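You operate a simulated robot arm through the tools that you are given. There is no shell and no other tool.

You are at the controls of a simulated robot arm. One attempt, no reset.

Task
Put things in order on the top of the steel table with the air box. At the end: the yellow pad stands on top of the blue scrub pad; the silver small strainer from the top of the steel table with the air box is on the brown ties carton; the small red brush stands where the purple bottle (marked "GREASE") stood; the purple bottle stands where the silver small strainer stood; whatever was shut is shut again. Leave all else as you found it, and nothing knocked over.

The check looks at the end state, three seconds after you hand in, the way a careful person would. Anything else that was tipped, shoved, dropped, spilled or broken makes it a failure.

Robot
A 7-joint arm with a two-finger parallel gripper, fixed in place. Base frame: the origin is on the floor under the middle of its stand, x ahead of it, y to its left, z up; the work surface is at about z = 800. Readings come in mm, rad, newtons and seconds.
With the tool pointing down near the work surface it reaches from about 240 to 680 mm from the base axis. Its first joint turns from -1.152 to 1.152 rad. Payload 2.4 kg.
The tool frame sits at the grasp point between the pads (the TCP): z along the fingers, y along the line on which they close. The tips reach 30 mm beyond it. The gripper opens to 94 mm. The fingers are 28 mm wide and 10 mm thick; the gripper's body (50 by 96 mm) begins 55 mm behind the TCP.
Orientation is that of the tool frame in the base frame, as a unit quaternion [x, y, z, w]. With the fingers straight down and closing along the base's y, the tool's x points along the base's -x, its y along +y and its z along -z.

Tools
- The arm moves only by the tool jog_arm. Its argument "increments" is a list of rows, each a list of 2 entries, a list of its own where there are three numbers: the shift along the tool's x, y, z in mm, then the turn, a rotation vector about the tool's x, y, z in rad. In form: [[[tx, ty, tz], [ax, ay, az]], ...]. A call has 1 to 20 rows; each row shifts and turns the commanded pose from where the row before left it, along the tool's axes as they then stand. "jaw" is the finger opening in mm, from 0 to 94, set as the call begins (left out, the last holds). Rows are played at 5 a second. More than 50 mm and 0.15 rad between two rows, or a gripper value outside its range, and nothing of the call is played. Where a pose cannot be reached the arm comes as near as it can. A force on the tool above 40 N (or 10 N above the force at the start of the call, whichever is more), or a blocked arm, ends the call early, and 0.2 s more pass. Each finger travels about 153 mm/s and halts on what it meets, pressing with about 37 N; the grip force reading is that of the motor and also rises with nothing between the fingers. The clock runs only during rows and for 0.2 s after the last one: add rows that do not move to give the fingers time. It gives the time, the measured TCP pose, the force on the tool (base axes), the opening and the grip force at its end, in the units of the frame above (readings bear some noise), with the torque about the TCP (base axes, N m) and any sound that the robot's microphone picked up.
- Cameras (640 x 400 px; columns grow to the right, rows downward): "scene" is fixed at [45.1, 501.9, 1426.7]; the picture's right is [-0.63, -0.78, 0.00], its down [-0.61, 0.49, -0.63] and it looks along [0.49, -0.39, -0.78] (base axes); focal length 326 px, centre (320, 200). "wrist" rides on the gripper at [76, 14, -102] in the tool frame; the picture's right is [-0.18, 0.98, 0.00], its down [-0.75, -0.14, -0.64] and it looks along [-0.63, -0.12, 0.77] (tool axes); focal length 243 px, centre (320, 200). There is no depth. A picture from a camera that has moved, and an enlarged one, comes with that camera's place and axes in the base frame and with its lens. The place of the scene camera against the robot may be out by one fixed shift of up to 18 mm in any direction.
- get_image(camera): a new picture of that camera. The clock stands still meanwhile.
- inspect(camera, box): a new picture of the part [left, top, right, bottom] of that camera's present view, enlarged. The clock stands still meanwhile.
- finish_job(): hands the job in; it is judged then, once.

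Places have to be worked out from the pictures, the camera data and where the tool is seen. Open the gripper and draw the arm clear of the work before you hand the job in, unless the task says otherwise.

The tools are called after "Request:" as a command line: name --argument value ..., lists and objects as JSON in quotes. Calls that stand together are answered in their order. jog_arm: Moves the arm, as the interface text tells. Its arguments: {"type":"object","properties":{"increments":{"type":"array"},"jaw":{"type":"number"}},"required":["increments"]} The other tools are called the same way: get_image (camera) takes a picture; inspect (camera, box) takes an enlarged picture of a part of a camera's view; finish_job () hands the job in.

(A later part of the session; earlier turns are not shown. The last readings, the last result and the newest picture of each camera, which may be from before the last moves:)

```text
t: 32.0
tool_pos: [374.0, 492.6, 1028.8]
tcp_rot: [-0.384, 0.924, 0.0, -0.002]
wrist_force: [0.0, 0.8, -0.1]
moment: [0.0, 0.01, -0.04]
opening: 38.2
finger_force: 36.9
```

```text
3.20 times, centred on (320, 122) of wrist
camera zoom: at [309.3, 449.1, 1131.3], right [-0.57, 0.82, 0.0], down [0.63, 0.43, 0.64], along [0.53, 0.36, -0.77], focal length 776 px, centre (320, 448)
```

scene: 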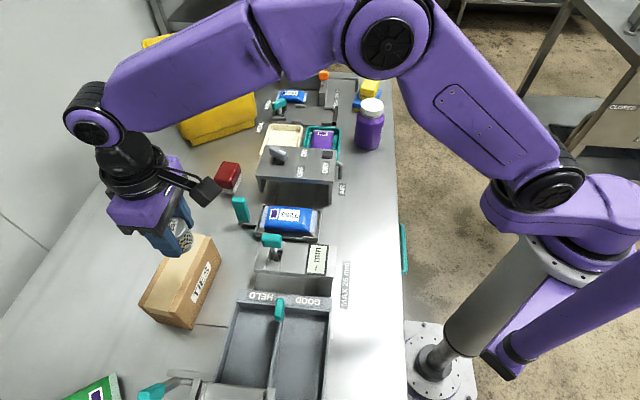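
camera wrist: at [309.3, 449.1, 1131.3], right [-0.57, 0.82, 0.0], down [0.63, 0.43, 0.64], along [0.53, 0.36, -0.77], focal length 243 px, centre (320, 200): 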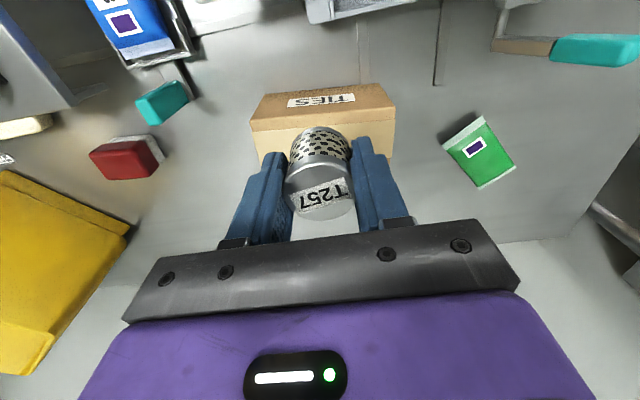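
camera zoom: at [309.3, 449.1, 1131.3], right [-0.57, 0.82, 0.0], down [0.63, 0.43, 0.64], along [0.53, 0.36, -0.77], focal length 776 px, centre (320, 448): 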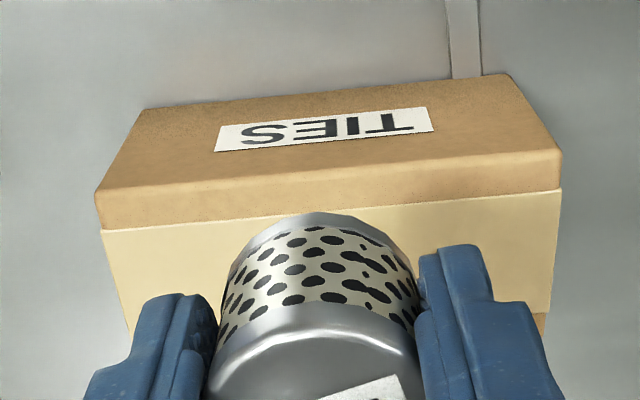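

The carton top is at z≈888, 148 × 66 mm, centred at about (408,521). I move over its centre and lower to about 10 mm above it.

Request:
jog_arm --increments '[[[-22, -2, 0], [0, 0, 0]], [[-22.1, -2.1, 0], [0, 0, 0]], [[0, 0, 35], [0, 0, 0]], [[0, 0, 35], [0, 0, 0]], [[0, 0, 18], [0, 0, 0]], [[0, 0, 0], [0, 0, 0]], [[0, 0, 0], [0, 0, 0]]]'

Request:
get_image --camera "wrist"

Request:
inspect --camera "scene" --box '[100, 190, 260, 340]'

```text
t: 33.6
tool_pos: [409.7, 520.1, 941.4]
tcp_rot: [-0.384, 0.923, 0.0, 0.0]
wrist_force: [-0.5, -0.3, -0.4]
moment: [-0.03, 0.03, -0.01]
opening: 38.0
finger_force: 36.4
```

```text
taken
camera wrist: at [343.9, 476.1, 1043.1], right [-0.57, 0.82, 0.0], down [0.63, 0.43, 0.64], along [0.53, 0.36, -0.77], focal length 243 px, centre (320, 200)
```

wrist: 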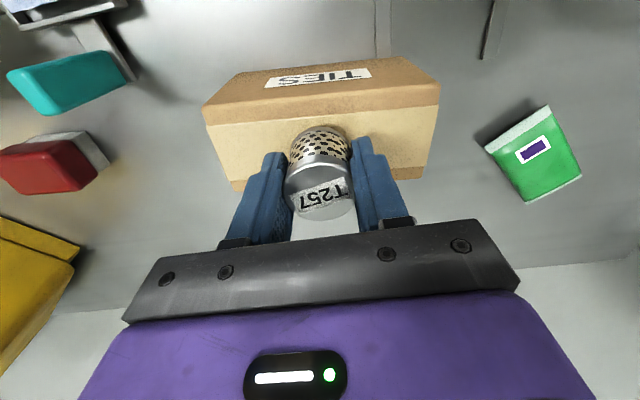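

```text
2.67 times, centred on (180, 265) of scene
camera zoom: at [45.1, 501.9, 1426.7], right [-0.63, -0.78, 0.0], down [-0.61, 0.49, -0.63], along [0.49, -0.39, -0.78], focal length 868 px, centre (693, 27)
```

zoom: 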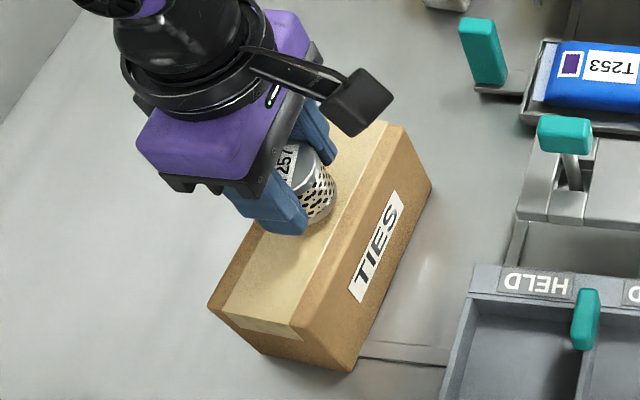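

The strainer is centred over the carton (projected centre within 3 px). I lower in fine steps and watch for contact.

Request:
jog_arm --increments '[[[0, 0, 4], [0, 0, 0]], [[0, 0, 3], [0, 0, 0]], [[0, 0, 2], [0, 0, 0]], [[0, 0, 0], [0, 0, 0]], [[0, 0, 0], [0, 0, 0]]]'

Request:
jog_arm --increments '[[[0, 0, 1], [0, 0, 0]], [[0, 0, 1], [0, 0, 0]], [[0, 0, 0], [0, 0, 0]]]'

```text
t: 34.8
tool_pos: [408.3, 520.3, 933.2]
tcp_rot: [-0.384, 0.924, 0.0, -0.001]
wrist_force: [-0.1, 0.2, -1.0]
moment: [0.02, 0.01, 0.01]
opening: 38.3
finger_force: 37.1
```

```text
t: 35.6
tool_pos: [407.7, 520.9, 930.6]
tcp_rot: [-0.383, 0.924, 0.0, 0.0]
wrist_force: [0.7, -0.1, -0.8]
moment: [-0.01, -0.01, 0.01]
opening: 38.0
finger_force: 36.8
```

No contact yet at z≈930.6; I continue down a millimetre at a time.

Request:
jog_arm --increments '[[[0, 0, 1], [0, 0, 0]], [[0, 0, 0], [0, 0, 0]]]'

Request:
jog_arm --increments '[[[0, 0, 1], [0, 0, 0]], [[0, 0, 0], [0, 0, 0]]]'

Request:
jog_arm --increments '[[[0, 0, 1], [0, 0, 0]], [[0, 0, 0], [0, 0, 0]]]'

```text
t: 36.2
tool_pos: [408.6, 520.0, 929.6]
tcp_rot: [-0.383, 0.924, 0.001, 0.0]
wrist_force: [-0.5, -0.4, 1.0]
moment: [-0.02, 0.06, -0.02]
opening: 38.3
finger_force: 36.6
```

```text
t: 36.8
tool_pos: [408.2, 519.6, 930.6]
tcp_rot: [-0.384, 0.923, 0.001, 0.001]
wrist_force: [-2.7, -2.3, 12.4]
moment: [-0.27, 0.14, -0.01]
opening: 38.2
finger_force: 36.7
```

```text
t: 37.4
tool_pos: [409.5, 520.5, 928.6]
tcp_rot: [-0.384, 0.923, 0.001, 0.002]
wrist_force: [-4.3, -3.9, 24.7]
moment: [-0.2, 0.13, -0.09]
opening: 38.4
finger_force: 36.7
```

Contact is made at about z=929.5. I ease up 1.5 mm to relieve the press, then open gently.

Request:
jog_arm --increments '[[[0, 0, -1], [0, 0, 0]], [[0, 0, -0.6], [0, 0, 0]], [[0, 0, 0], [0, 0, 0]]]'

Request:
jog_arm --increments '[[[0, 0, 0], [0, 0, 0]], [[0, 0, 0], [0, 0, 0]], [[0, 0, 0], [0, 0, 0]]]' --jaw 62

Request:
jog_arm --increments '[[[0, 0, -10], [0, 0, 0]], [[0, 0, -25], [0, 0, 0]], [[0, 0, -40], [0, 0, 0]], [[0, 0, -25], [0, 0, 0]], [[0, 0, 0], [0, 0, 0]]]'

Request:
get_image --camera "wrist"

Request:
inspect --camera "scene" --box '[100, 190, 260, 340]'

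```text
t: 38.2
tool_pos: [408.9, 519.9, 928.7]
tcp_rot: [-0.385, 0.923, 0.0, 0.0]
wrist_force: [0.3, 4.6, 9.7]
moment: [0.16, -0.02, -0.01]
opening: 38.1
finger_force: 36.9
```

```text
t: 39.0
tool_pos: [409.1, 518.9, 928.1]
tcp_rot: [-0.383, 0.924, 0.0, 0.0]
wrist_force: [0.2, -0.1, -0.4]
moment: [0.03, -0.04, 0.01]
opening: 61.7
finger_force: 0.0
```

```text
t: 40.2
tool_pos: [407.8, 519.9, 1030.7]
tcp_rot: [-0.384, 0.923, 0.0, 0.001]
wrist_force: [0.2, -0.2, 0.6]
moment: [0.01, 0.06, -0.02]
opening: 62.1
finger_force: 0.0
```

```text
taken
camera wrist: at [343.5, 475.3, 1132.5], right [-0.57, 0.82, 0.0], down [0.63, 0.43, 0.64], along [0.53, 0.36, -0.77], focal length 243 px, centre (320, 200)
```

wrist: 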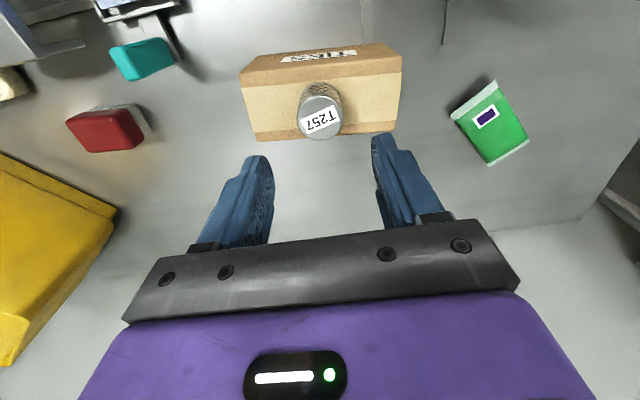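

```text
2.67 times, centred on (180, 265) of scene
camera zoom: at [45.1, 501.9, 1426.7], right [-0.63, -0.78, 0.0], down [-0.61, 0.49, -0.63], along [0.49, -0.39, -0.78], focal length 868 px, centre (693, 27)
```

zoom: 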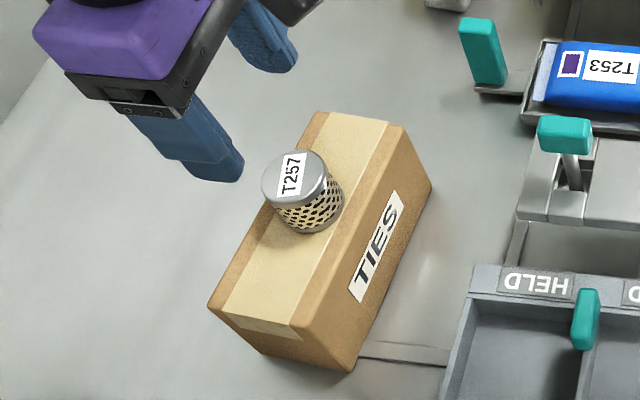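

The strainer stands upright on the carton, centred. Before fetching the bottle I test whether a slight inward tilt lets the arm reach the strainer's old spot (253,169) at bottle-holding height, with the gripper empty.

Request:
jog_arm --increments '[[[41.4, -17.75, 0], [0, 0, 0]], [[41.4, -17.75, 0], [0, 0, 0]], [[41.4, -17.75, 0], [0, 0, 0]], [[41.4, -17.75, 0], [0, 0, 0]], [[41.4, -17.75, 0], [0, 0, 0]], [[41.4, -17.75, 0], [0, 0, 0]], [[41.4, -17.75, 0], [0, 0, 0]], [[41.4, -17.75, 0], [0, 0, 0]], [[0, 0, 0], [0, 0, 0.1]], [[0, 0, 0], [0, 0, 0.1]], [[0, 0, 0], [0, 0.12, 0]], [[0, 0, 0], [0, 0, 0]]]' --jaw 94

Request:
get_image --camera "wrist"

```text
t: 42.8
tool_pos: [276.6, 184.2, 1029.6]
tcp_rot: [-0.289, 0.956, -0.018, -0.057]
wrist_force: [0.3, 0.0, 0.3]
moment: [0.04, 0.03, 0.0]
opening: 93.9
finger_force: 0.1
```

```text
taken
camera wrist: at [214.4, 161.0, 1139.4], right [-0.39, 0.92, -0.02], down [0.77, 0.34, 0.55], along [0.51, 0.2, -0.84], focal length 243 px, centre (320, 200)
```

wrist: 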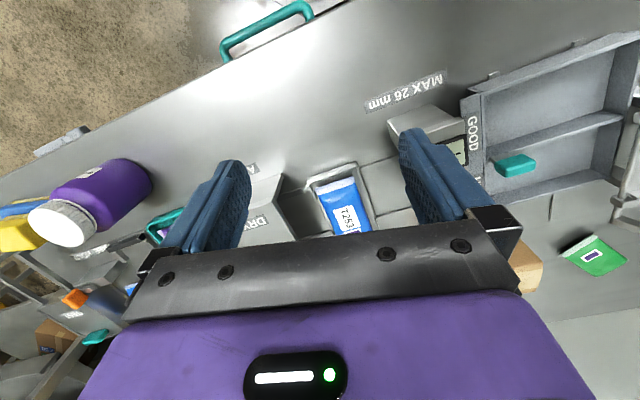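

The tilt took well here. I now try the spot itself at z≈940 and then 890 with the empty gripper.

Request:
jog_arm --increments '[[[5.6, 0.15, 30.8], [0, 0, 0]], [[5.6, 0.15, 30.8], [0, 0, 0]], [[5.6, 0.15, 30.7], [0, 0, 0]], [[0, 0, 0], [0, 0, 0]]]'

```text
t: 43.8
tool_pos: [251.6, 170.4, 937.3]
tcp_rot: [-0.29, 0.955, -0.017, -0.057]
wrist_force: [-0.1, -0.2, 0.4]
moment: [0.0, -0.02, 0.04]
opening: 94.0
finger_force: 0.0
```

Reached with no warning. I check 890 too and take a picture of the spot for reference.

Request:
jog_arm --increments '[[[-2.8, 0, 23.3], [0, 0, 0]], [[-2.8, 0, 23.3], [0, 0, 0]], [[0, 0, 0], [0, 0, 0]]]'

Request:
get_image --camera "wrist"

```text
t: 44.6
tool_pos: [252.3, 170.5, 891.8]
tcp_rot: [-0.29, 0.955, -0.017, -0.056]
wrist_force: [0.3, 0.0, 0.4]
moment: [0.02, -0.02, -0.04]
opening: 93.9
finger_force: 0.0
```

```text
taken
camera wrist: at [190.7, 146.4, 1001.1], right [-0.39, 0.92, -0.02], down [0.76, 0.34, 0.55], along [0.51, 0.2, -0.84], focal length 243 px, centre (320, 200)
```

wrist: 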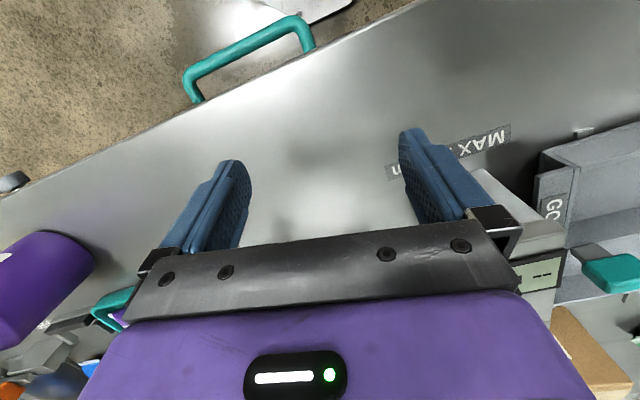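

The tilted pose reaches the spot at z≈890. Keeping this tilt, I rise and travel to above the bottle near (505,-57), turning the jaws to close along y there.

Request:
jog_arm --increments '[[[5.5, 0, -45.7], [0, 0, 0]], [[5.5, 0, -45.7], [0, 0, 0]], [[5.5, 0, -45.7], [0, 0, 0]], [[-10.4, -41.2, -1.26], [0, 0, 0]], [[-10.4, -41.2, -1.26], [0, 0, 0]], [[-10.4, -41.2, -1.26], [0, 0, 0]], [[-10.4, -41.2, -1.26], [0, 0, 0]], [[-10.4, -41.2, -1.26], [0, 0, 0]], [[-10.4, -41.2, -1.26], [0, 0, 0]], [[-10.4, -41.2, -1.26], [0, 0, 0]], [[-10.4, -41.2, -1.26], [0, 0, 0]], [[0, 0, 0], [-0.0167, 0, 0.1386]], [[0, 0, 0], [-0.0167, 0, 0.1386]], [[0, 0, 0], [-0.0167, 0, 0.1386]], [[0, 0, 0], [-0.0167, 0, 0.1386]], [[0, 0, 0], [-0.0167, 0, 0.1386]], [[0, 0, 0], [0, 0, 0]]]'

Request:
get_image --camera "wrist"

Request:
inspect --camera "wrist" --box '[230, 30, 430, 155]'

```text
t: 48.2
tool_pos: [504.1, -58.0, 1030.0]
tcp_rot: [0.055, 0.997, 0.003, -0.06]
wrist_force: [1.4, -0.1, 0.7]
moment: [0.03, 0.04, -0.01]
opening: 93.9
finger_force: 0.0
```

```text
taken
camera wrist: at [443.0, -37.0, 1141.2], right [0.29, 0.96, -0.02], down [0.8, -0.23, 0.55], along [0.52, -0.18, -0.84], focal length 243 px, centre (320, 200)
```

wrist: 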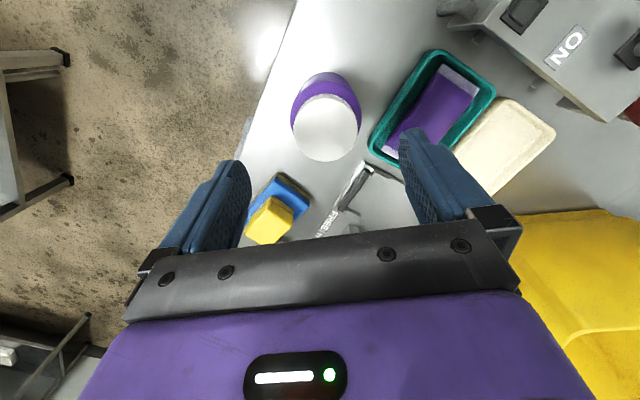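

```text
3.20 times, centred on (330, 92) of wrist
camera zoom: at [443.0, -37.0, 1141.2], right [0.29, 0.96, -0.02], down [0.8, -0.23, 0.55], along [0.52, -0.18, -0.84], focal length 776 px, centre (288, 544)
```

zoom: 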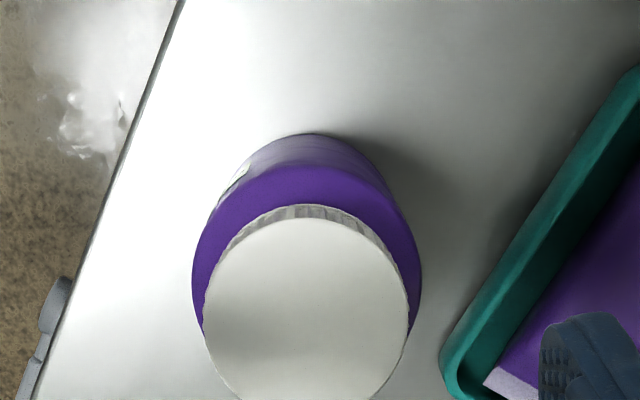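

The bottle is under the jaws, cap about 58 mm and body about 74 mm wide, axis at about (506,-57). I drop 50 mm for a second look to fix its height and axis.

Request:
jog_arm --increments '[[[-3, 0, 25], [0, 0, 0]], [[-3, 0, 25], [0, 0, 0]], [[0, 0, 0], [0, 0, 0]], [[0, 0, 0], [0, 0, 0]]]'

Request:
get_image --camera "wrist"

Request:
inspect --camera "wrist" --box '[230, 60, 430, 185]'

Request:
inspect --camera "scene" --box '[310, 60, 430, 160]'

```text
t: 49.2
tool_pos: [506.2, -57.8, 981.8]
tcp_rot: [0.055, 0.997, 0.003, -0.061]
wrist_force: [-0.4, -0.2, -0.7]
moment: [-0.01, 0.02, 0.01]
opening: 93.9
finger_force: 0.2
```

```text
taken
camera wrist: at [444.2, -36.4, 1091.2], right [0.29, 0.96, -0.02], down [0.8, -0.23, 0.55], along [0.52, -0.18, -0.84], focal length 243 px, centre (320, 200)
```

wrist: 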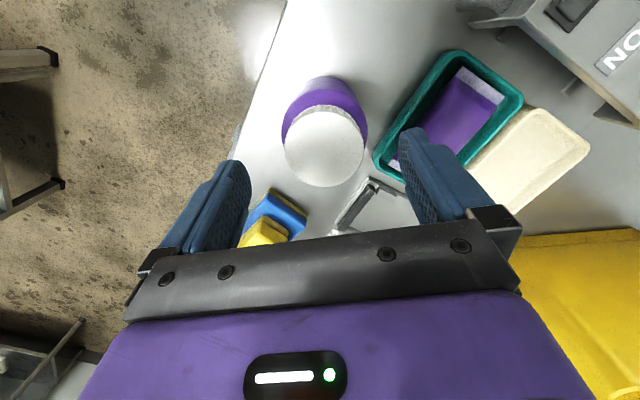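

```text
3.20 times, centred on (330, 122) of wrist
camera zoom: at [444.2, -36.4, 1091.2], right [0.29, 0.96, -0.02], down [0.8, -0.23, 0.55], along [0.52, -0.18, -0.84], focal length 776 px, centre (288, 448)
```

zoom: 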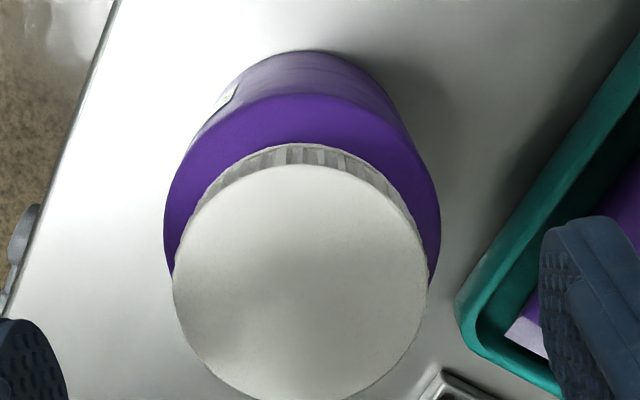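

```text
4.00 times, centred on (370, 110) of scene
camera zoom: at [45.1, 501.9, 1426.7], right [-0.63, -0.78, 0.0], down [-0.61, 0.49, -0.63], along [0.49, -0.39, -0.78], focal length 1302 px, centre (120, 560)
```

zoom: 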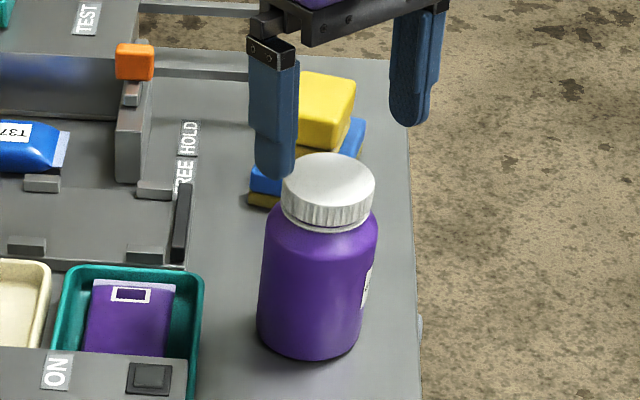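

Axis (507,-56.5), cap top near z=924. The jaws have about 10 mm margin each side and the teal tray is about 29 mm away, so I go down to TCP z≈884 to grip the body below the shoulder.

Request:
jog_arm --increments '[[[-2.95, 0.5, 24.3], [0, 0, 0]], [[-2.95, 0.5, 24.3], [0, 0, 0]], [[-2.95, 0, 24.3], [0, 0, 0]], [[-2.95, 0, 24.3], [0, 0, 0]], [[0, 0, 0], [0, 0, 0]], [[0, 0, 0], [0, 0, 0]]]'

Request:
get_image --camera "wrist"

Request:
inspect --camera "scene" --box '[310, 60, 430, 160]'

```text
t: 50.6
tool_pos: [504.1, -59.5, 883.7]
tcp_rot: [0.054, 0.997, 0.003, -0.061]
wrist_force: [0.3, 0.2, 0.3]
moment: [0.02, 0.0, -0.03]
opening: 94.0
finger_force: 0.1
```

```text
taken
camera wrist: at [442.8, -37.9, 993.5], right [0.29, 0.96, -0.02], down [0.8, -0.23, 0.55], along [0.52, -0.18, -0.84], focal length 243 px, centre (320, 200)
```

wrist: 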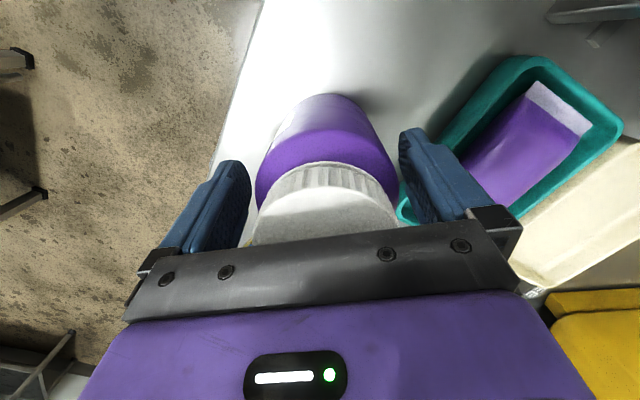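

```text
4.00 times, centred on (370, 110) of scene
camera zoom: at [45.1, 501.9, 1426.7], right [-0.63, -0.78, 0.0], down [-0.61, 0.49, -0.63], along [0.49, -0.39, -0.78], focal length 1302 px, centre (120, 560)
```

zoom: 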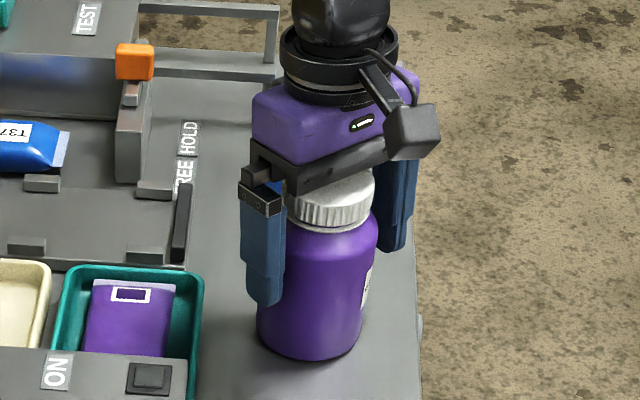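

The bottle sits evenly between the fingers and the cap is clear of the gripper body. I close on it.

Request:
jog_arm --increments '[[[0, 0, 0], [0, 0, 0]], [[0, 0, 0], [0, 0, 0]], [[0, 0, 0], [0, 0, 0]], [[0, 0, 0], [0, 0, 0]]]' --jaw 50

Request:
get_image --camera "wrist"

```text
t: 51.6
tool_pos: [504.4, -59.2, 883.9]
tcp_rot: [0.056, 0.997, 0.003, -0.06]
wrist_force: [1.3, 2.1, 1.0]
moment: [-0.05, 0.07, -0.01]
opening: 74.9
finger_force: 37.2
```

```text
taken
camera wrist: at [442.8, -37.8, 993.7], right [0.29, 0.96, -0.02], down [0.8, -0.23, 0.55], along [0.52, -0.18, -0.84], focal length 243 px, centre (320, 200)
```

wrist: 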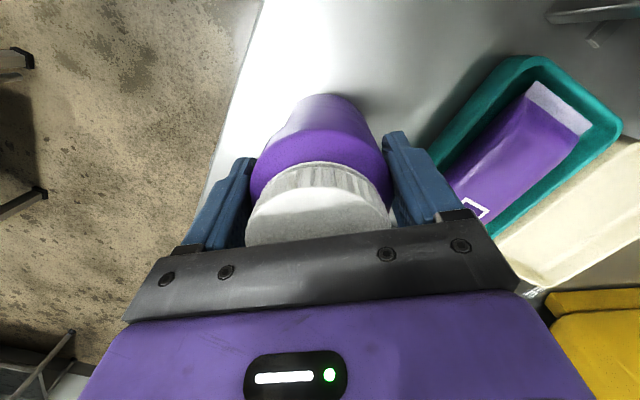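

Gripped at 74.9 mm (the bottle slid about 2 mm to centre; its original axis remains (507,-56.5)). I lift it a little first to check the hold.

Request:
jog_arm --increments '[[[0.6, 0, -5], [0, 0, 0]], [[1.2, 0, -10], [0, 0, 0]], [[1.8, 0, -15], [0, 0, 0]], [[0, 0, 0], [0, 0, 0]]]'

Request:
get_image --camera "wrist"

Request:
inspect --camera "scene" --box '[310, 60, 430, 160]'

```text
t: 52.6
tool_pos: [505.2, -57.9, 912.6]
tcp_rot: [0.055, 0.997, 0.003, -0.061]
wrist_force: [-0.1, -0.4, -4.1]
moment: [0.01, 0.04, -0.03]
opening: 74.6
finger_force: 36.8
```

```text
taken
camera wrist: at [442.5, -36.6, 1022.4], right [0.29, 0.96, -0.02], down [0.8, -0.23, 0.55], along [0.52, -0.18, -0.84], focal length 243 px, centre (320, 200)
```

wrist: 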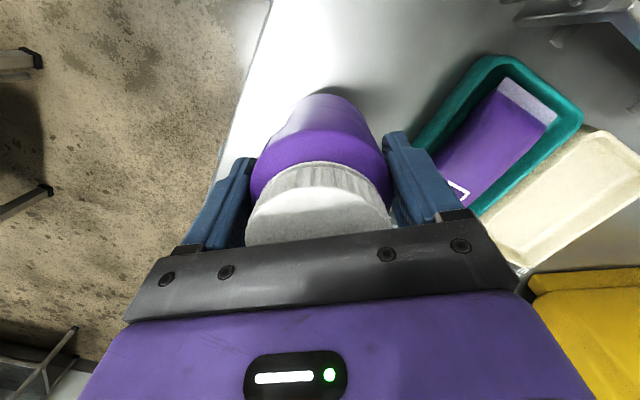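

```text
4.00 times, centred on (370, 110) of scene
camera zoom: at [45.1, 501.9, 1426.7], right [-0.63, -0.78, 0.0], down [-0.61, 0.49, -0.63], along [0.49, -0.39, -0.78], focal length 1302 px, centre (120, 560)
```

zoom: 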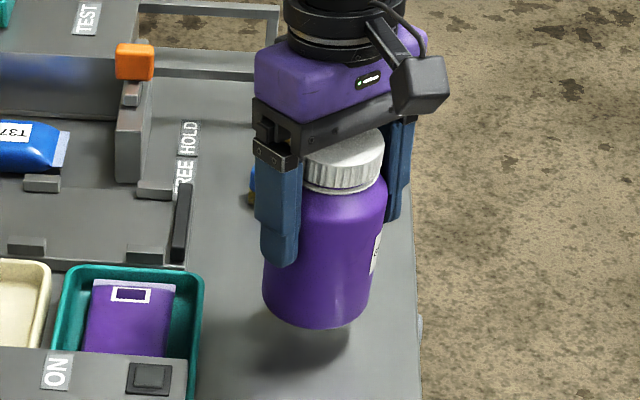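

The bottle (about 0.4 kg) is held upright. I raise it to about z=1010, turn the yaw back, and carry it to above the strainer's old spot.

Request:
jog_arm --increments '[[[3.9, 0, -32.2], [0, 0, 0]], [[3.9, 0, -32.2], [0, 0, 0]], [[3.9, 0, -32.2], [0, 0, 0]], [[0, 0, 0], [0.0168, 0, -0.1386]], [[0, 0, 0], [0.0168, 0, -0.1386]], [[0, 0, 0], [0.0168, 0, -0.1386]], [[0, 0, 0], [0.0168, 0, -0.1386]], [[0, 0, 0], [0.0168, 0, -0.1386]], [[7.76, 29.9, 0.94], [0, 0, 0]], [[7.76, 29.9, 0.94], [0, 0, 0]], [[7.76, 29.9, 0.94], [0, 0, 0]], [[7.76, 29.9, 0.94], [0, 0, 0]], [[7.76, 29.9, 0.94], [0, 0, 0]], [[7.76, 29.9, 0.94], [0, 0, 0]], [[7.76, 29.9, 0.94], [0, 0, 0]], [[7.76, 29.9, 0.94], [0, 0, 0]], [[7.76, 29.9, 0.94], [0, 0, 0]], [[7.76, 29.9, 0.94], [0, 0, 0]], [[7.76, 29.9, 0.94], [0, 0, 0]], [[0, 0, 0], [0, 0, 0]]]'

Request:
get_image --camera "wrist"

Request:
get_image --camera "scene"

```text
t: 56.8
tool_pos: [252.3, 168.1, 1009.1]
tcp_rot: [-0.29, 0.955, -0.018, -0.057]
wrist_force: [-0.4, -0.9, -4.2]
moment: [0.0, 0.05, 0.0]
opening: 74.3
finger_force: 36.8
```

```text
taken
camera wrist: at [190.2, 143.8, 1119.3], right [-0.39, 0.92, -0.02], down [0.76, 0.34, 0.55], along [0.51, 0.2, -0.84], focal length 243 px, centre (320, 200)
```

wrist: 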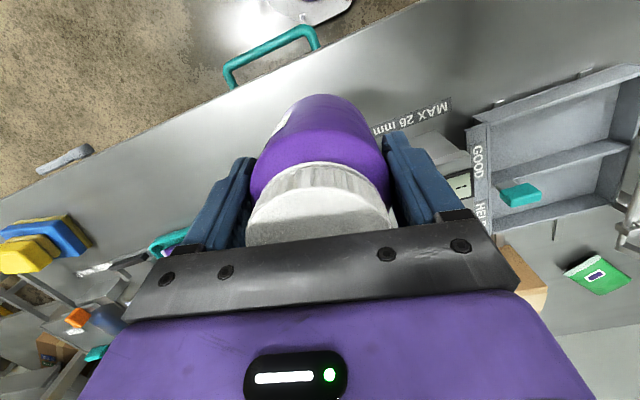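

```text
taken
```

scene: 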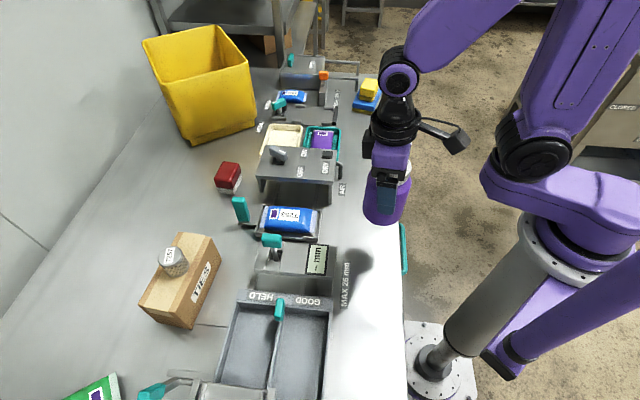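

Bottle is over the target at (252,168). I lower it straight down to about 15 mm above the table.

Request:
jog_arm --increments '[[[-3.3, 0, 27], [0, 0, 0]], [[-3.3, 0, 27], [0, 0, 0]], [[-3.3, 0, 27], [0, 0, 0]], [[-3.3, 0, 27], [0, 0, 0]], [[0, 0, 0], [0, 0, 0]], [[0, 0, 0], [0, 0, 0]]]'

Request:
inspect --camera "scene" --box '[320, 180, 440, 280]'

Request:
get_image --camera "wrist"

```text
t: 58.2
tool_pos: [253.1, 166.4, 901.7]
tcp_rot: [-0.289, 0.955, -0.017, -0.057]
wrist_force: [0.8, 0.2, -4.7]
moment: [-0.02, 0.03, -0.02]
opening: 74.6
finger_force: 37.3
```

```text
4.00 times, centred on (380, 230) of scene
camera zoom: at [45.1, 502.0, 1426.7], right [-0.63, -0.78, 0.0], down [-0.61, 0.49, -0.63], along [0.49, -0.39, -0.78], focal length 1302 px, centre (80, 80)
```

zoom: 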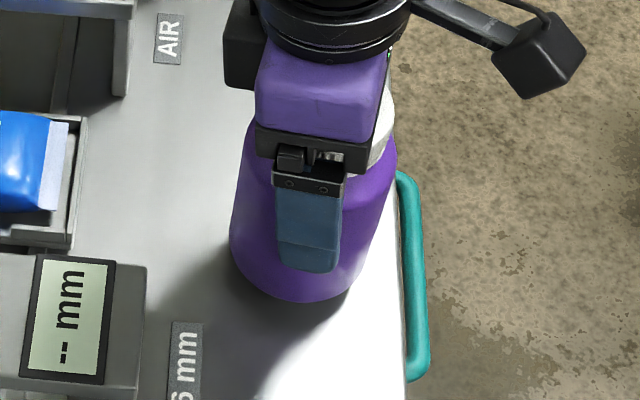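

```text
taken
camera wrist: at [190.4, 143.5, 1010.4], right [-0.39, 0.92, -0.02], down [0.76, 0.34, 0.55], along [0.51, 0.2, -0.84], focal length 243 px, centre (320, 200)
```

wrist: 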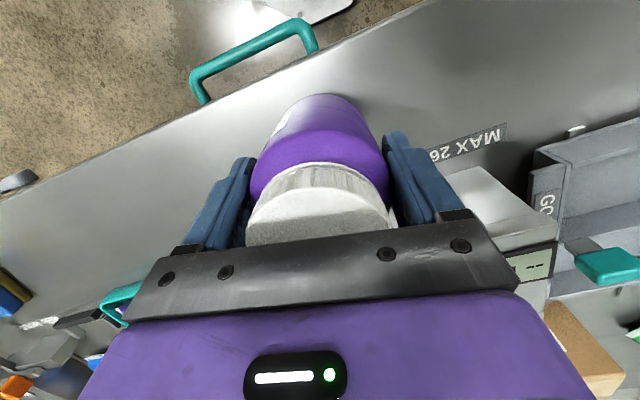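

Position is on target and well inside the table edge. I lower to just above contact and then step by millimetres.

Request:
jog_arm --increments '[[[-0.6, 0, 5], [0, 0, 0]], [[-0.48, 0, 4], [0, 0, 0]], [[-0.36, 0, 3], [0, 0, 0]], [[0, 0, 0], [0, 0, 0]]]'

Request:
jog_arm --increments '[[[-0.24, 0, 2], [0, 0, 0]], [[0, 0, 0], [0, 0, 0]], [[0, 0, 0], [0, 0, 0]]]'

Request:
jog_arm --increments '[[[-0.12, 0, 1], [0, 0, 0]], [[0, 0, 0], [0, 0, 0]], [[0, 0, 0], [0, 0, 0]]]'

```text
t: 59.2
tool_pos: [250.2, 168.0, 888.9]
tcp_rot: [-0.289, 0.955, -0.018, -0.057]
wrist_force: [0.5, 0.7, -4.6]
moment: [-0.01, 0.02, 0.0]
opening: 74.8
finger_force: 37.1
```

```text
t: 60.0
tool_pos: [250.6, 169.0, 886.4]
tcp_rot: [-0.29, 0.955, -0.017, -0.058]
wrist_force: [-0.5, -0.1, -3.9]
moment: [-0.03, 0.0, -0.04]
opening: 74.6
finger_force: 37.2
```

```text
t: 60.8
tool_pos: [249.4, 168.1, 885.8]
tcp_rot: [-0.289, 0.955, -0.017, -0.057]
wrist_force: [-0.1, 0.0, -4.3]
moment: [0.01, 0.03, -0.03]
opening: 74.5
finger_force: 37.6
```

No contact yet; I keep stepping down.

Request:
jog_arm --increments '[[[-0.12, 0, 1], [0, 0, 0]], [[0, 0, 0], [0, 0, 0]]]'

Request:
jog_arm --increments '[[[-0.12, 0, 1], [0, 0, 0]], [[0, 0, 0], [0, 0, 0]]]'

```text
t: 61.4
tool_pos: [250.5, 167.0, 885.5]
tcp_rot: [-0.289, 0.955, -0.017, -0.058]
wrist_force: [0.2, -0.1, -4.6]
moment: [0.0, 0.03, 0.0]
opening: 74.8
finger_force: 37.0
```

```text
t: 62.0
tool_pos: [251.9, 167.7, 884.6]
tcp_rot: [-0.289, 0.955, -0.017, -0.058]
wrist_force: [-0.4, 0.7, -4.8]
moment: [-0.04, 0.01, 0.0]
opening: 74.8
finger_force: 37.5
```

Still carrying the full weight; another couple of single-millimetre steps.

Request:
jog_arm --increments '[[[-0.12, 0, 1], [0, 0, 0]], [[0, 0, 0], [0, 0, 0]]]'

Request:
jog_arm --increments '[[[-0.06, 0, 0.5], [0, 0, 0]], [[0, 0, 0], [0, 0, 0]]]'

```text
t: 62.6
tool_pos: [251.2, 168.3, 882.9]
tcp_rot: [-0.288, 0.956, -0.017, -0.058]
wrist_force: [-0.5, -1.5, 18.3]
moment: [-0.19, 0.09, 0.02]
opening: 74.5
finger_force: 36.8
```

```text
t: 63.2
tool_pos: [250.7, 169.2, 882.1]
tcp_rot: [-0.289, 0.956, -0.017, -0.057]
wrist_force: [1.9, -2.3, 24.8]
moment: [0.18, -0.28, -0.15]
opening: 74.2
finger_force: 37.2
```

The bottle stands on the table now (25 N press). I ease off by about 1.2 mm and open fully.

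Request:
jog_arm --increments '[[[0.14, 0, -1.2], [0, 0, 0]], [[0, 0, 0], [0, 0, 0]], [[0, 0, 0], [0, 0, 0]]]'

Request:
jog_arm --increments '[[[0, 0, 0], [0, 0, 0]], [[0, 0, 0], [0, 0, 0]], [[0, 0, 0], [0, 0, 0]]]' --jaw 94

Request:
get_image --camera "wrist"

```text
t: 64.0
tool_pos: [250.0, 169.2, 883.9]
tcp_rot: [-0.289, 0.955, -0.016, -0.058]
wrist_force: [0.2, -0.5, -3.5]
moment: [-0.02, 0.0, 0.02]
opening: 74.6
finger_force: 36.8
```

```text
t: 64.8
tool_pos: [250.7, 168.6, 883.6]
tcp_rot: [-0.289, 0.956, -0.017, -0.058]
wrist_force: [0.7, 0.0, 0.7]
moment: [-0.01, 0.01, -0.01]
opening: 94.1
finger_force: 0.1
```

```text
taken
camera wrist: at [190.2, 145.3, 993.8], right [-0.39, 0.92, -0.02], down [0.76, 0.34, 0.55], along [0.51, 0.2, -0.84], focal length 243 px, centre (320, 200)
```

wrist: 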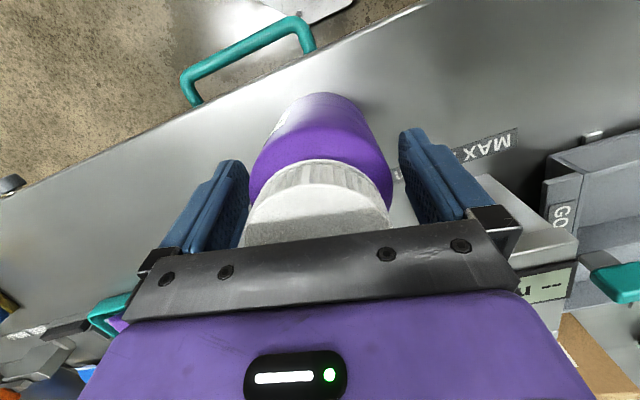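

The bottle stands free between the open fingers. I rise straight up along the same path.

Request:
jog_arm --increments '[[[1.2, 0, -10], [0, 0, 0]], [[2.4, 0, -20], [0, 0, 0]], [[3.6, 0, -30], [0, 0, 0]], [[4.2, 0, -35], [0, 0, 0]], [[4.2, 0, -35], [0, 0, 0]], [[0, 0, 0], [0, 0, 0]]]'

Request:
get_image --camera "wrist"

Request:
inspect --camera "scene" --box '[320, 180, 440, 280]'

```text
t: 66.2
tool_pos: [252.8, 167.3, 1016.0]
tcp_rot: [-0.289, 0.955, -0.018, -0.057]
wrist_force: [-0.8, -0.4, 0.4]
moment: [0.01, 0.01, -0.01]
opening: 94.1
finger_force: 0.2
```

```text
taken
camera wrist: at [190.5, 144.3, 1126.3], right [-0.39, 0.92, -0.02], down [0.77, 0.34, 0.55], along [0.51, 0.2, -0.84], focal length 243 px, centre (320, 200)
```

wrist: 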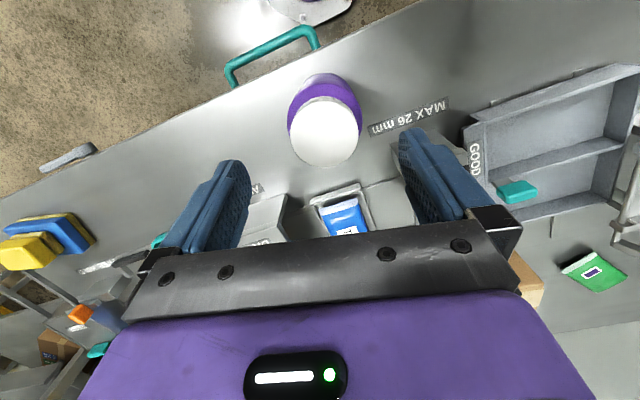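

```text
4.00 times, centred on (380, 230) of scene
camera zoom: at [45.1, 501.9, 1426.7], right [-0.63, -0.78, 0.0], down [-0.61, 0.49, -0.63], along [0.49, -0.39, -0.78], focal length 1302 px, centre (80, 80)
```

zoom: 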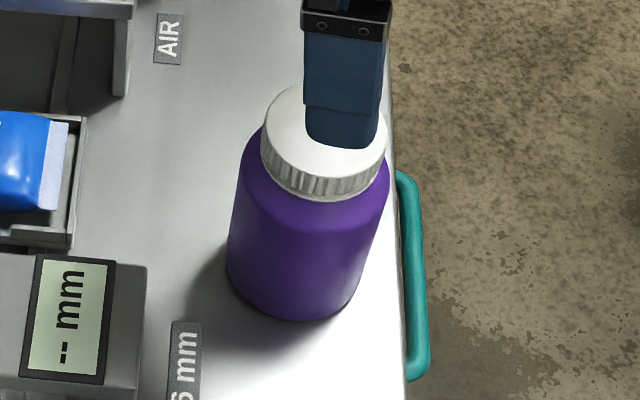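

The bottle stands on the strainer's old spot (axis about (250,169)). Next I travel toward the red brush, take out the tilt once further out, and turn the jaws to close along its longer side.

Request:
jog_arm --increments '[[[-43.5, -6.85, -5.2], [0, 0, 0]], [[-43.5, -6.85, -5.2], [0, 0, 0]], [[-43.5, -6.85, -5.2], [0, 0, 0]], [[-43.5, -6.85, -5.2], [0, 0, 0]], [[-43.5, -6.85, -5.2], [0, 0, 0]], [[-43.5, -6.85, -5.2], [0, 0, 0]], [[-43.5, -6.85, -5.2], [0, 0, 0]], [[-43.5, -6.85, -5.2], [0, 0, 0]], [[0, 0, 0], [0, -0.12, 0]], [[0, 0, 0], [0, 0, -0.128]], [[0, 0, 0], [0, 0, 0]]]'

Request:
get_image --camera "wrist"

Request:
get_image --camera "scene"

```text
t: 68.6
tool_pos: [574.6, 318.5, 1015.0]
tcp_rot: [-0.351, 0.936, -0.001, 0.001]
wrist_force: [-0.4, -0.6, -0.1]
moment: [0.04, 0.02, 0.02]
opening: 93.8
finger_force: 0.1
```

```text
taken
camera wrist: at [506.7, 278.6, 1117.2], right [-0.51, 0.86, 0.0], down [0.66, 0.39, 0.64], along [0.55, 0.33, -0.77], focal length 243 px, centre (320, 200)
```

wrist: 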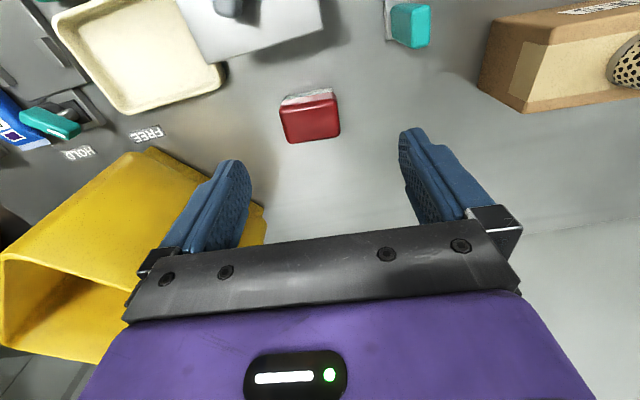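

```text
taken
```

scene: 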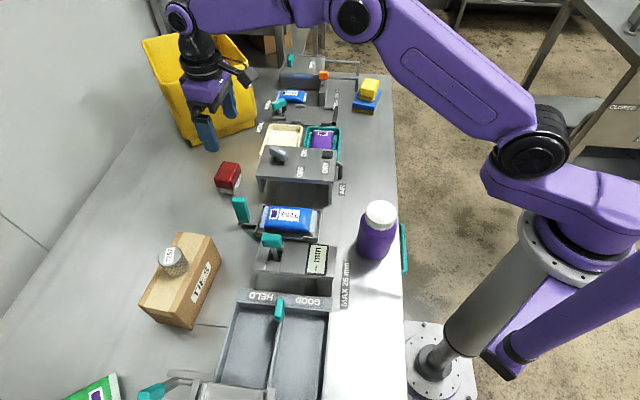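

The brush is just ahead of the tool. I zoom in to measure its pose.

Request:
inspect --camera "wrist" --box '[250, 75, 370, 150]'

```text
5.33 times, centred on (310, 112) of wrist
camera zoom: at [506.7, 278.6, 1117.2], right [-0.51, 0.86, 0.0], down [0.66, 0.39, 0.64], along [0.55, 0.33, -0.77], focal length 1294 px, centre (373, 667)
```

zoom: 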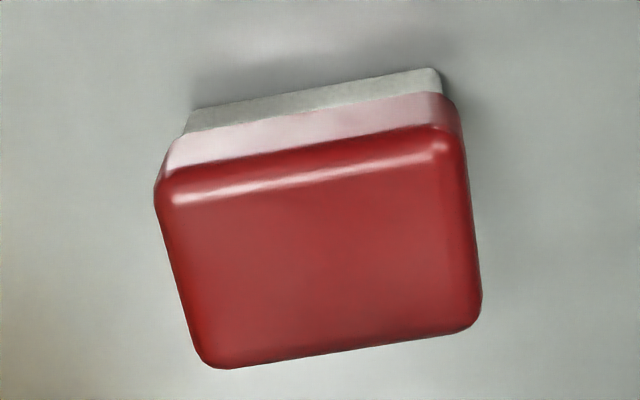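

The brush is at (606,325), 61.5 × 39 mm, top z≈850, with its long side at 131.5° — already matched by the jaws. At r≈688 it is just beyond straight-down reach, so I tilt the tool 0.12 rad outward and lower to z≈930.

Request:
jog_arm --increments '[[[0, 0, 0], [0, -0.12, 0]], [[-5.9, -5.1, 29.3], [0, 0, 0]], [[-5.9, -5.1, 29.3], [0, 0, 0]], [[-6, -5.2, 29.2], [0, 0, 0]], [[0, 0, 0], [0, 0, 0]], [[0, 0, 0], [0, 0, 0]]]' --jaw 90

Request:
get_image --camera "wrist"

Request:
inspect --camera "wrist" --box '[240, 70, 400, 170]'

Request:
inspect --camera "scene" --box '[160, 100, 320, 220]'

```text
t: 70.0
tool_pos: [606.3, 323.8, 927.0]
tcp_rot: [-0.349, 0.935, 0.021, 0.057]
wrist_force: [0.0, -0.5, -0.5]
moment: [0.01, -0.01, -0.01]
opening: 90.0
finger_force: 0.1
```

```text
taken
camera wrist: at [530.1, 276.7, 1019.4], right [-0.51, 0.86, 0.02], down [0.6, 0.33, 0.73], along [0.62, 0.38, -0.69], focal length 243 px, centre (320, 200)
```

wrist: 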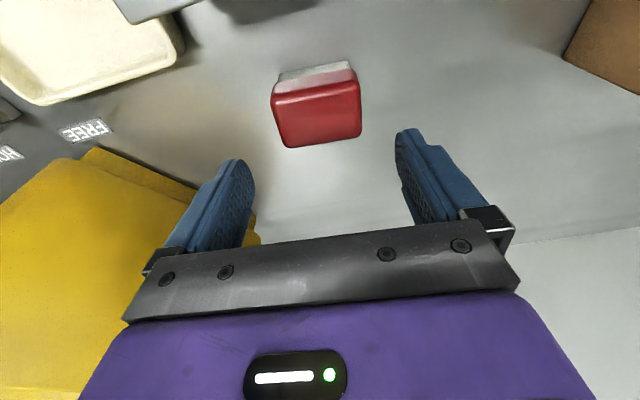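

```text
4.00 times, centred on (320, 120) of wrist
camera zoom: at [530.1, 276.7, 1019.4], right [-0.51, 0.86, 0.02], down [0.6, 0.33, 0.73], along [0.62, 0.38, -0.69], focal length 970 px, centre (320, 520)
```

zoom: 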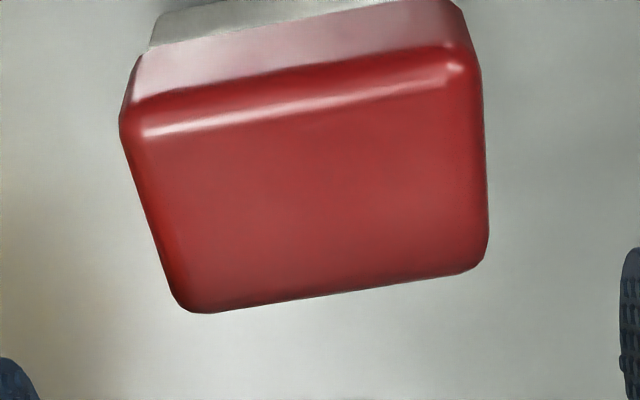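

```text
3.33 times, centred on (240, 160) of scene
camera zoom: at [45.1, 501.9, 1426.7], right [-0.63, -0.78, 0.0], down [-0.61, 0.49, -0.63], along [0.49, -0.39, -0.78], focal length 1085 px, centre (587, 333)
```

zoom: 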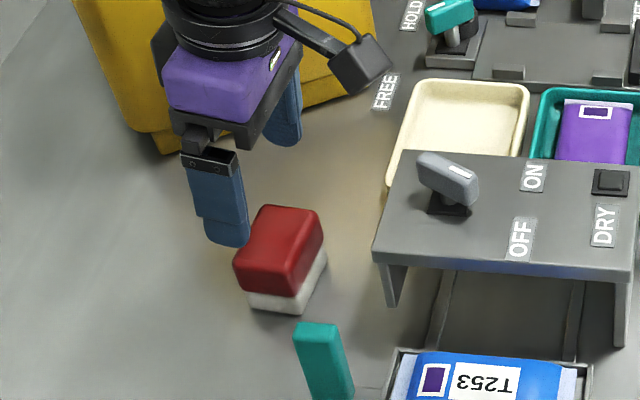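

The tilted tool reaches over the brush; centre confirmed at (607,326). I descend straight to TCP z≈838.

Request:
jog_arm --increments '[[[2.25, 0.5, 22.1], [0, 0, 0]], [[2.25, 0.5, 22.1], [0, 0, 0]], [[2.25, 0, 22.1], [0, 0, 0]], [[0, 0, 0], [0, 0, 0]]]'

Request:
get_image --camera "wrist"

Request:
inspect --camera "scene" --box '[160, 100, 320, 220]'

```text
t: 71.0
tool_pos: [605.2, 326.5, 862.0]
tcp_rot: [-0.35, 0.935, 0.021, 0.057]
wrist_force: [0.1, -0.2, 0.2]
moment: [0.0, 0.04, -0.02]
opening: 89.9
finger_force: 0.1
```

```text
taken
camera wrist: at [529.7, 278.8, 953.6], right [-0.51, 0.86, 0.02], down [0.6, 0.33, 0.73], along [0.62, 0.38, -0.69], focal length 243 px, centre (320, 200)
```

wrist: 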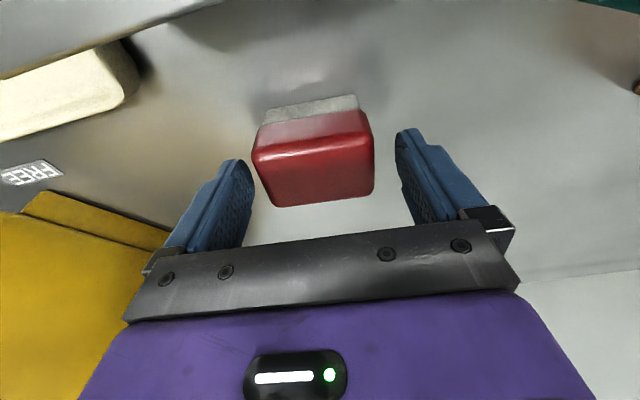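

```text
3.33 times, centred on (240, 160) of scene
camera zoom: at [45.1, 501.9, 1426.7], right [-0.63, -0.78, 0.0], down [-0.61, 0.49, -0.63], along [0.49, -0.39, -0.78], focal length 1085 px, centre (587, 333)
```

zoom: 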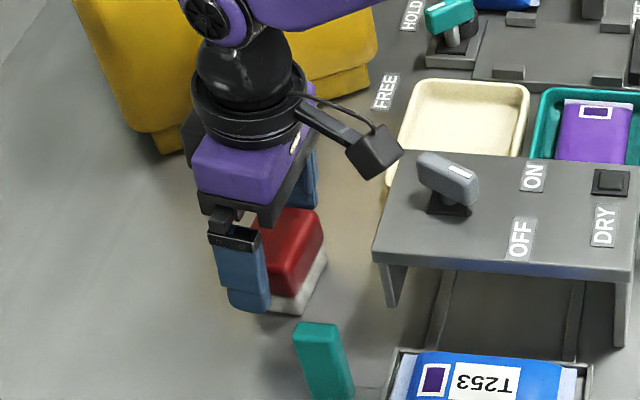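

The brush is about 2 mm off-centre to the left with 12 mm margin each side; I trim that, finish the descent to z≈838 and close.

Request:
jog_arm --increments '[[[0, -1.8, 0], [0, 0, 0]], [[1.5, 0, 12], [0, 0, 0]], [[1.4, 0, 11.8], [0, 0, 0]], [[0, 0, 0], [0, 0, 0]]]'

Request:
jog_arm --increments '[[[0, 0, 0], [0, 0, 0]], [[0, 0, 0], [0, 0, 0]], [[0, 0, 0], [0, 0, 0]], [[0, 0, 0], [0, 0, 0]]]' --jaw 40

Request:
get_image --camera "wrist"

```text
t: 72.0
tool_pos: [606.4, 323.0, 838.3]
tcp_rot: [-0.349, 0.935, 0.021, 0.056]
wrist_force: [-0.7, 1.0, 0.4]
moment: [0.02, -0.01, -0.01]
opening: 90.1
finger_force: 0.1
```

```text
t: 73.0
tool_pos: [607.0, 323.9, 837.6]
tcp_rot: [-0.349, 0.935, 0.022, 0.057]
wrist_force: [-0.4, 0.4, -0.8]
moment: [-0.02, 0.03, 0.0]
opening: 69.6
finger_force: 37.5
```

```text
taken
camera wrist: at [530.0, 276.3, 930.6], right [-0.51, 0.86, 0.02], down [0.6, 0.33, 0.73], along [0.62, 0.38, -0.69], focal length 243 px, centre (320, 200)
```

wrist: 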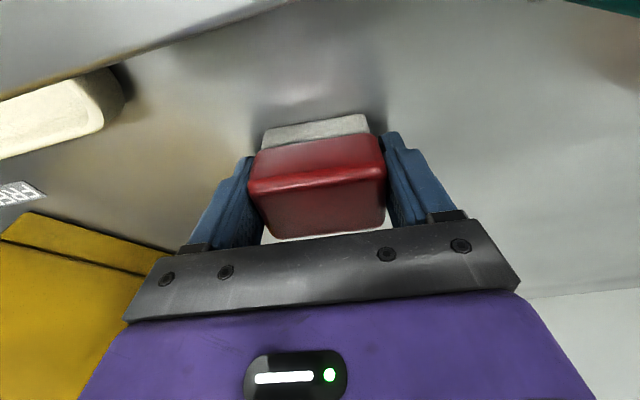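

The brush is gripped at 69.6 mm with full force. I lift it straight up to about z=1000.

Request:
jog_arm --increments '[[[-0.6, 0, -5], [0, 0, 0]], [[-1.8, 0, -15], [0, 0, 0]], [[-4.2, 0, -35], [0, 0, 0]], [[-5.4, 0, -45], [0, 0, 0]], [[-5.4, 0, -45], [0, 0, 0]], [[-2.4, 0, -20], [0, 0, 0]], [[0, 0, 0], [0, 0, 0]]]'

Request:
get_image --camera "wrist"

Request:
get_image --camera "scene"

```text
t: 74.6
tool_pos: [606.7, 325.1, 1006.3]
tcp_rot: [-0.349, 0.935, 0.022, 0.056]
wrist_force: [-0.5, 0.2, -1.0]
moment: [-0.03, 0.0, 0.0]
opening: 69.7
finger_force: 36.7
```

```text
taken
camera wrist: at [530.0, 278.7, 1098.0], right [-0.51, 0.86, 0.02], down [0.6, 0.33, 0.73], along [0.62, 0.38, -0.69], focal length 243 px, centre (320, 200)
```

wrist: 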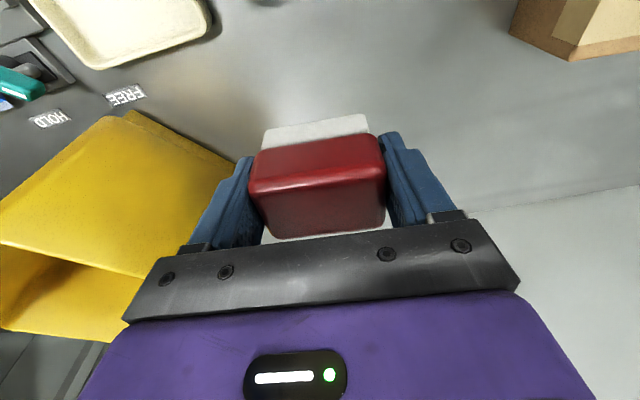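

```text
taken
```

scene: 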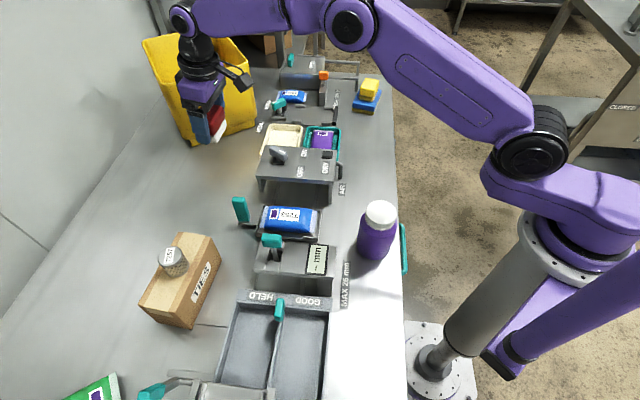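

The brush is safely up. Keeping its orientation, I carry it over to the bottle's old spot (507,-56.5).

Request:
jog_arm --increments '[[[36.0, -24.8, -4.4], [0, 0, 0]], [[36.0, -24.8, -4.4], [0, 0, 0]], [[36.0, -24.8, -4.4], [0, 0, 0]], [[36.0, -24.8, -4.4], [0, 0, 0]], [[36.0, -24.8, -4.4], [0, 0, 0]], [[36.0, -24.8, -4.4], [0, 0, 0]], [[36.0, -24.8, -4.4], [0, 0, 0]], [[36.0, -24.8, -4.4], [0, 0, 0]], [[36.0, -24.7, -4.4], [0, 0, 0]], [[0, 0, 0], [0, 0, 0]]]'

Request:
get_image --camera "wrist"

Request:
get_image --camera "scene"

```text
t: 76.8
tool_pos: [505.4, -57.3, 1007.1]
tcp_rot: [-0.35, 0.935, 0.021, 0.056]
wrist_force: [-0.3, 0.1, -0.6]
moment: [-0.03, 0.02, -0.01]
opening: 69.7
finger_force: 36.9
```

```text
taken
camera wrist: at [428.7, -105.6, 1100.3], right [-0.51, 0.86, 0.02], down [0.6, 0.33, 0.73], along [0.62, 0.38, -0.69], focal length 243 px, centre (320, 200)
```

wrist: 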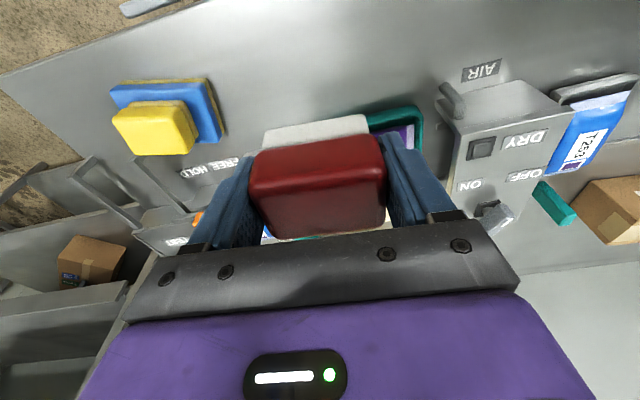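

```text
taken
```

scene: 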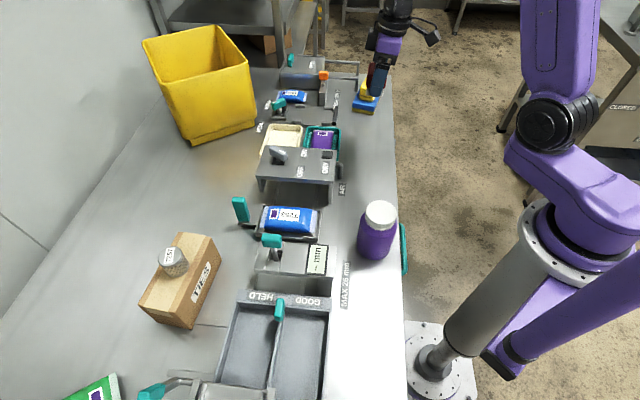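

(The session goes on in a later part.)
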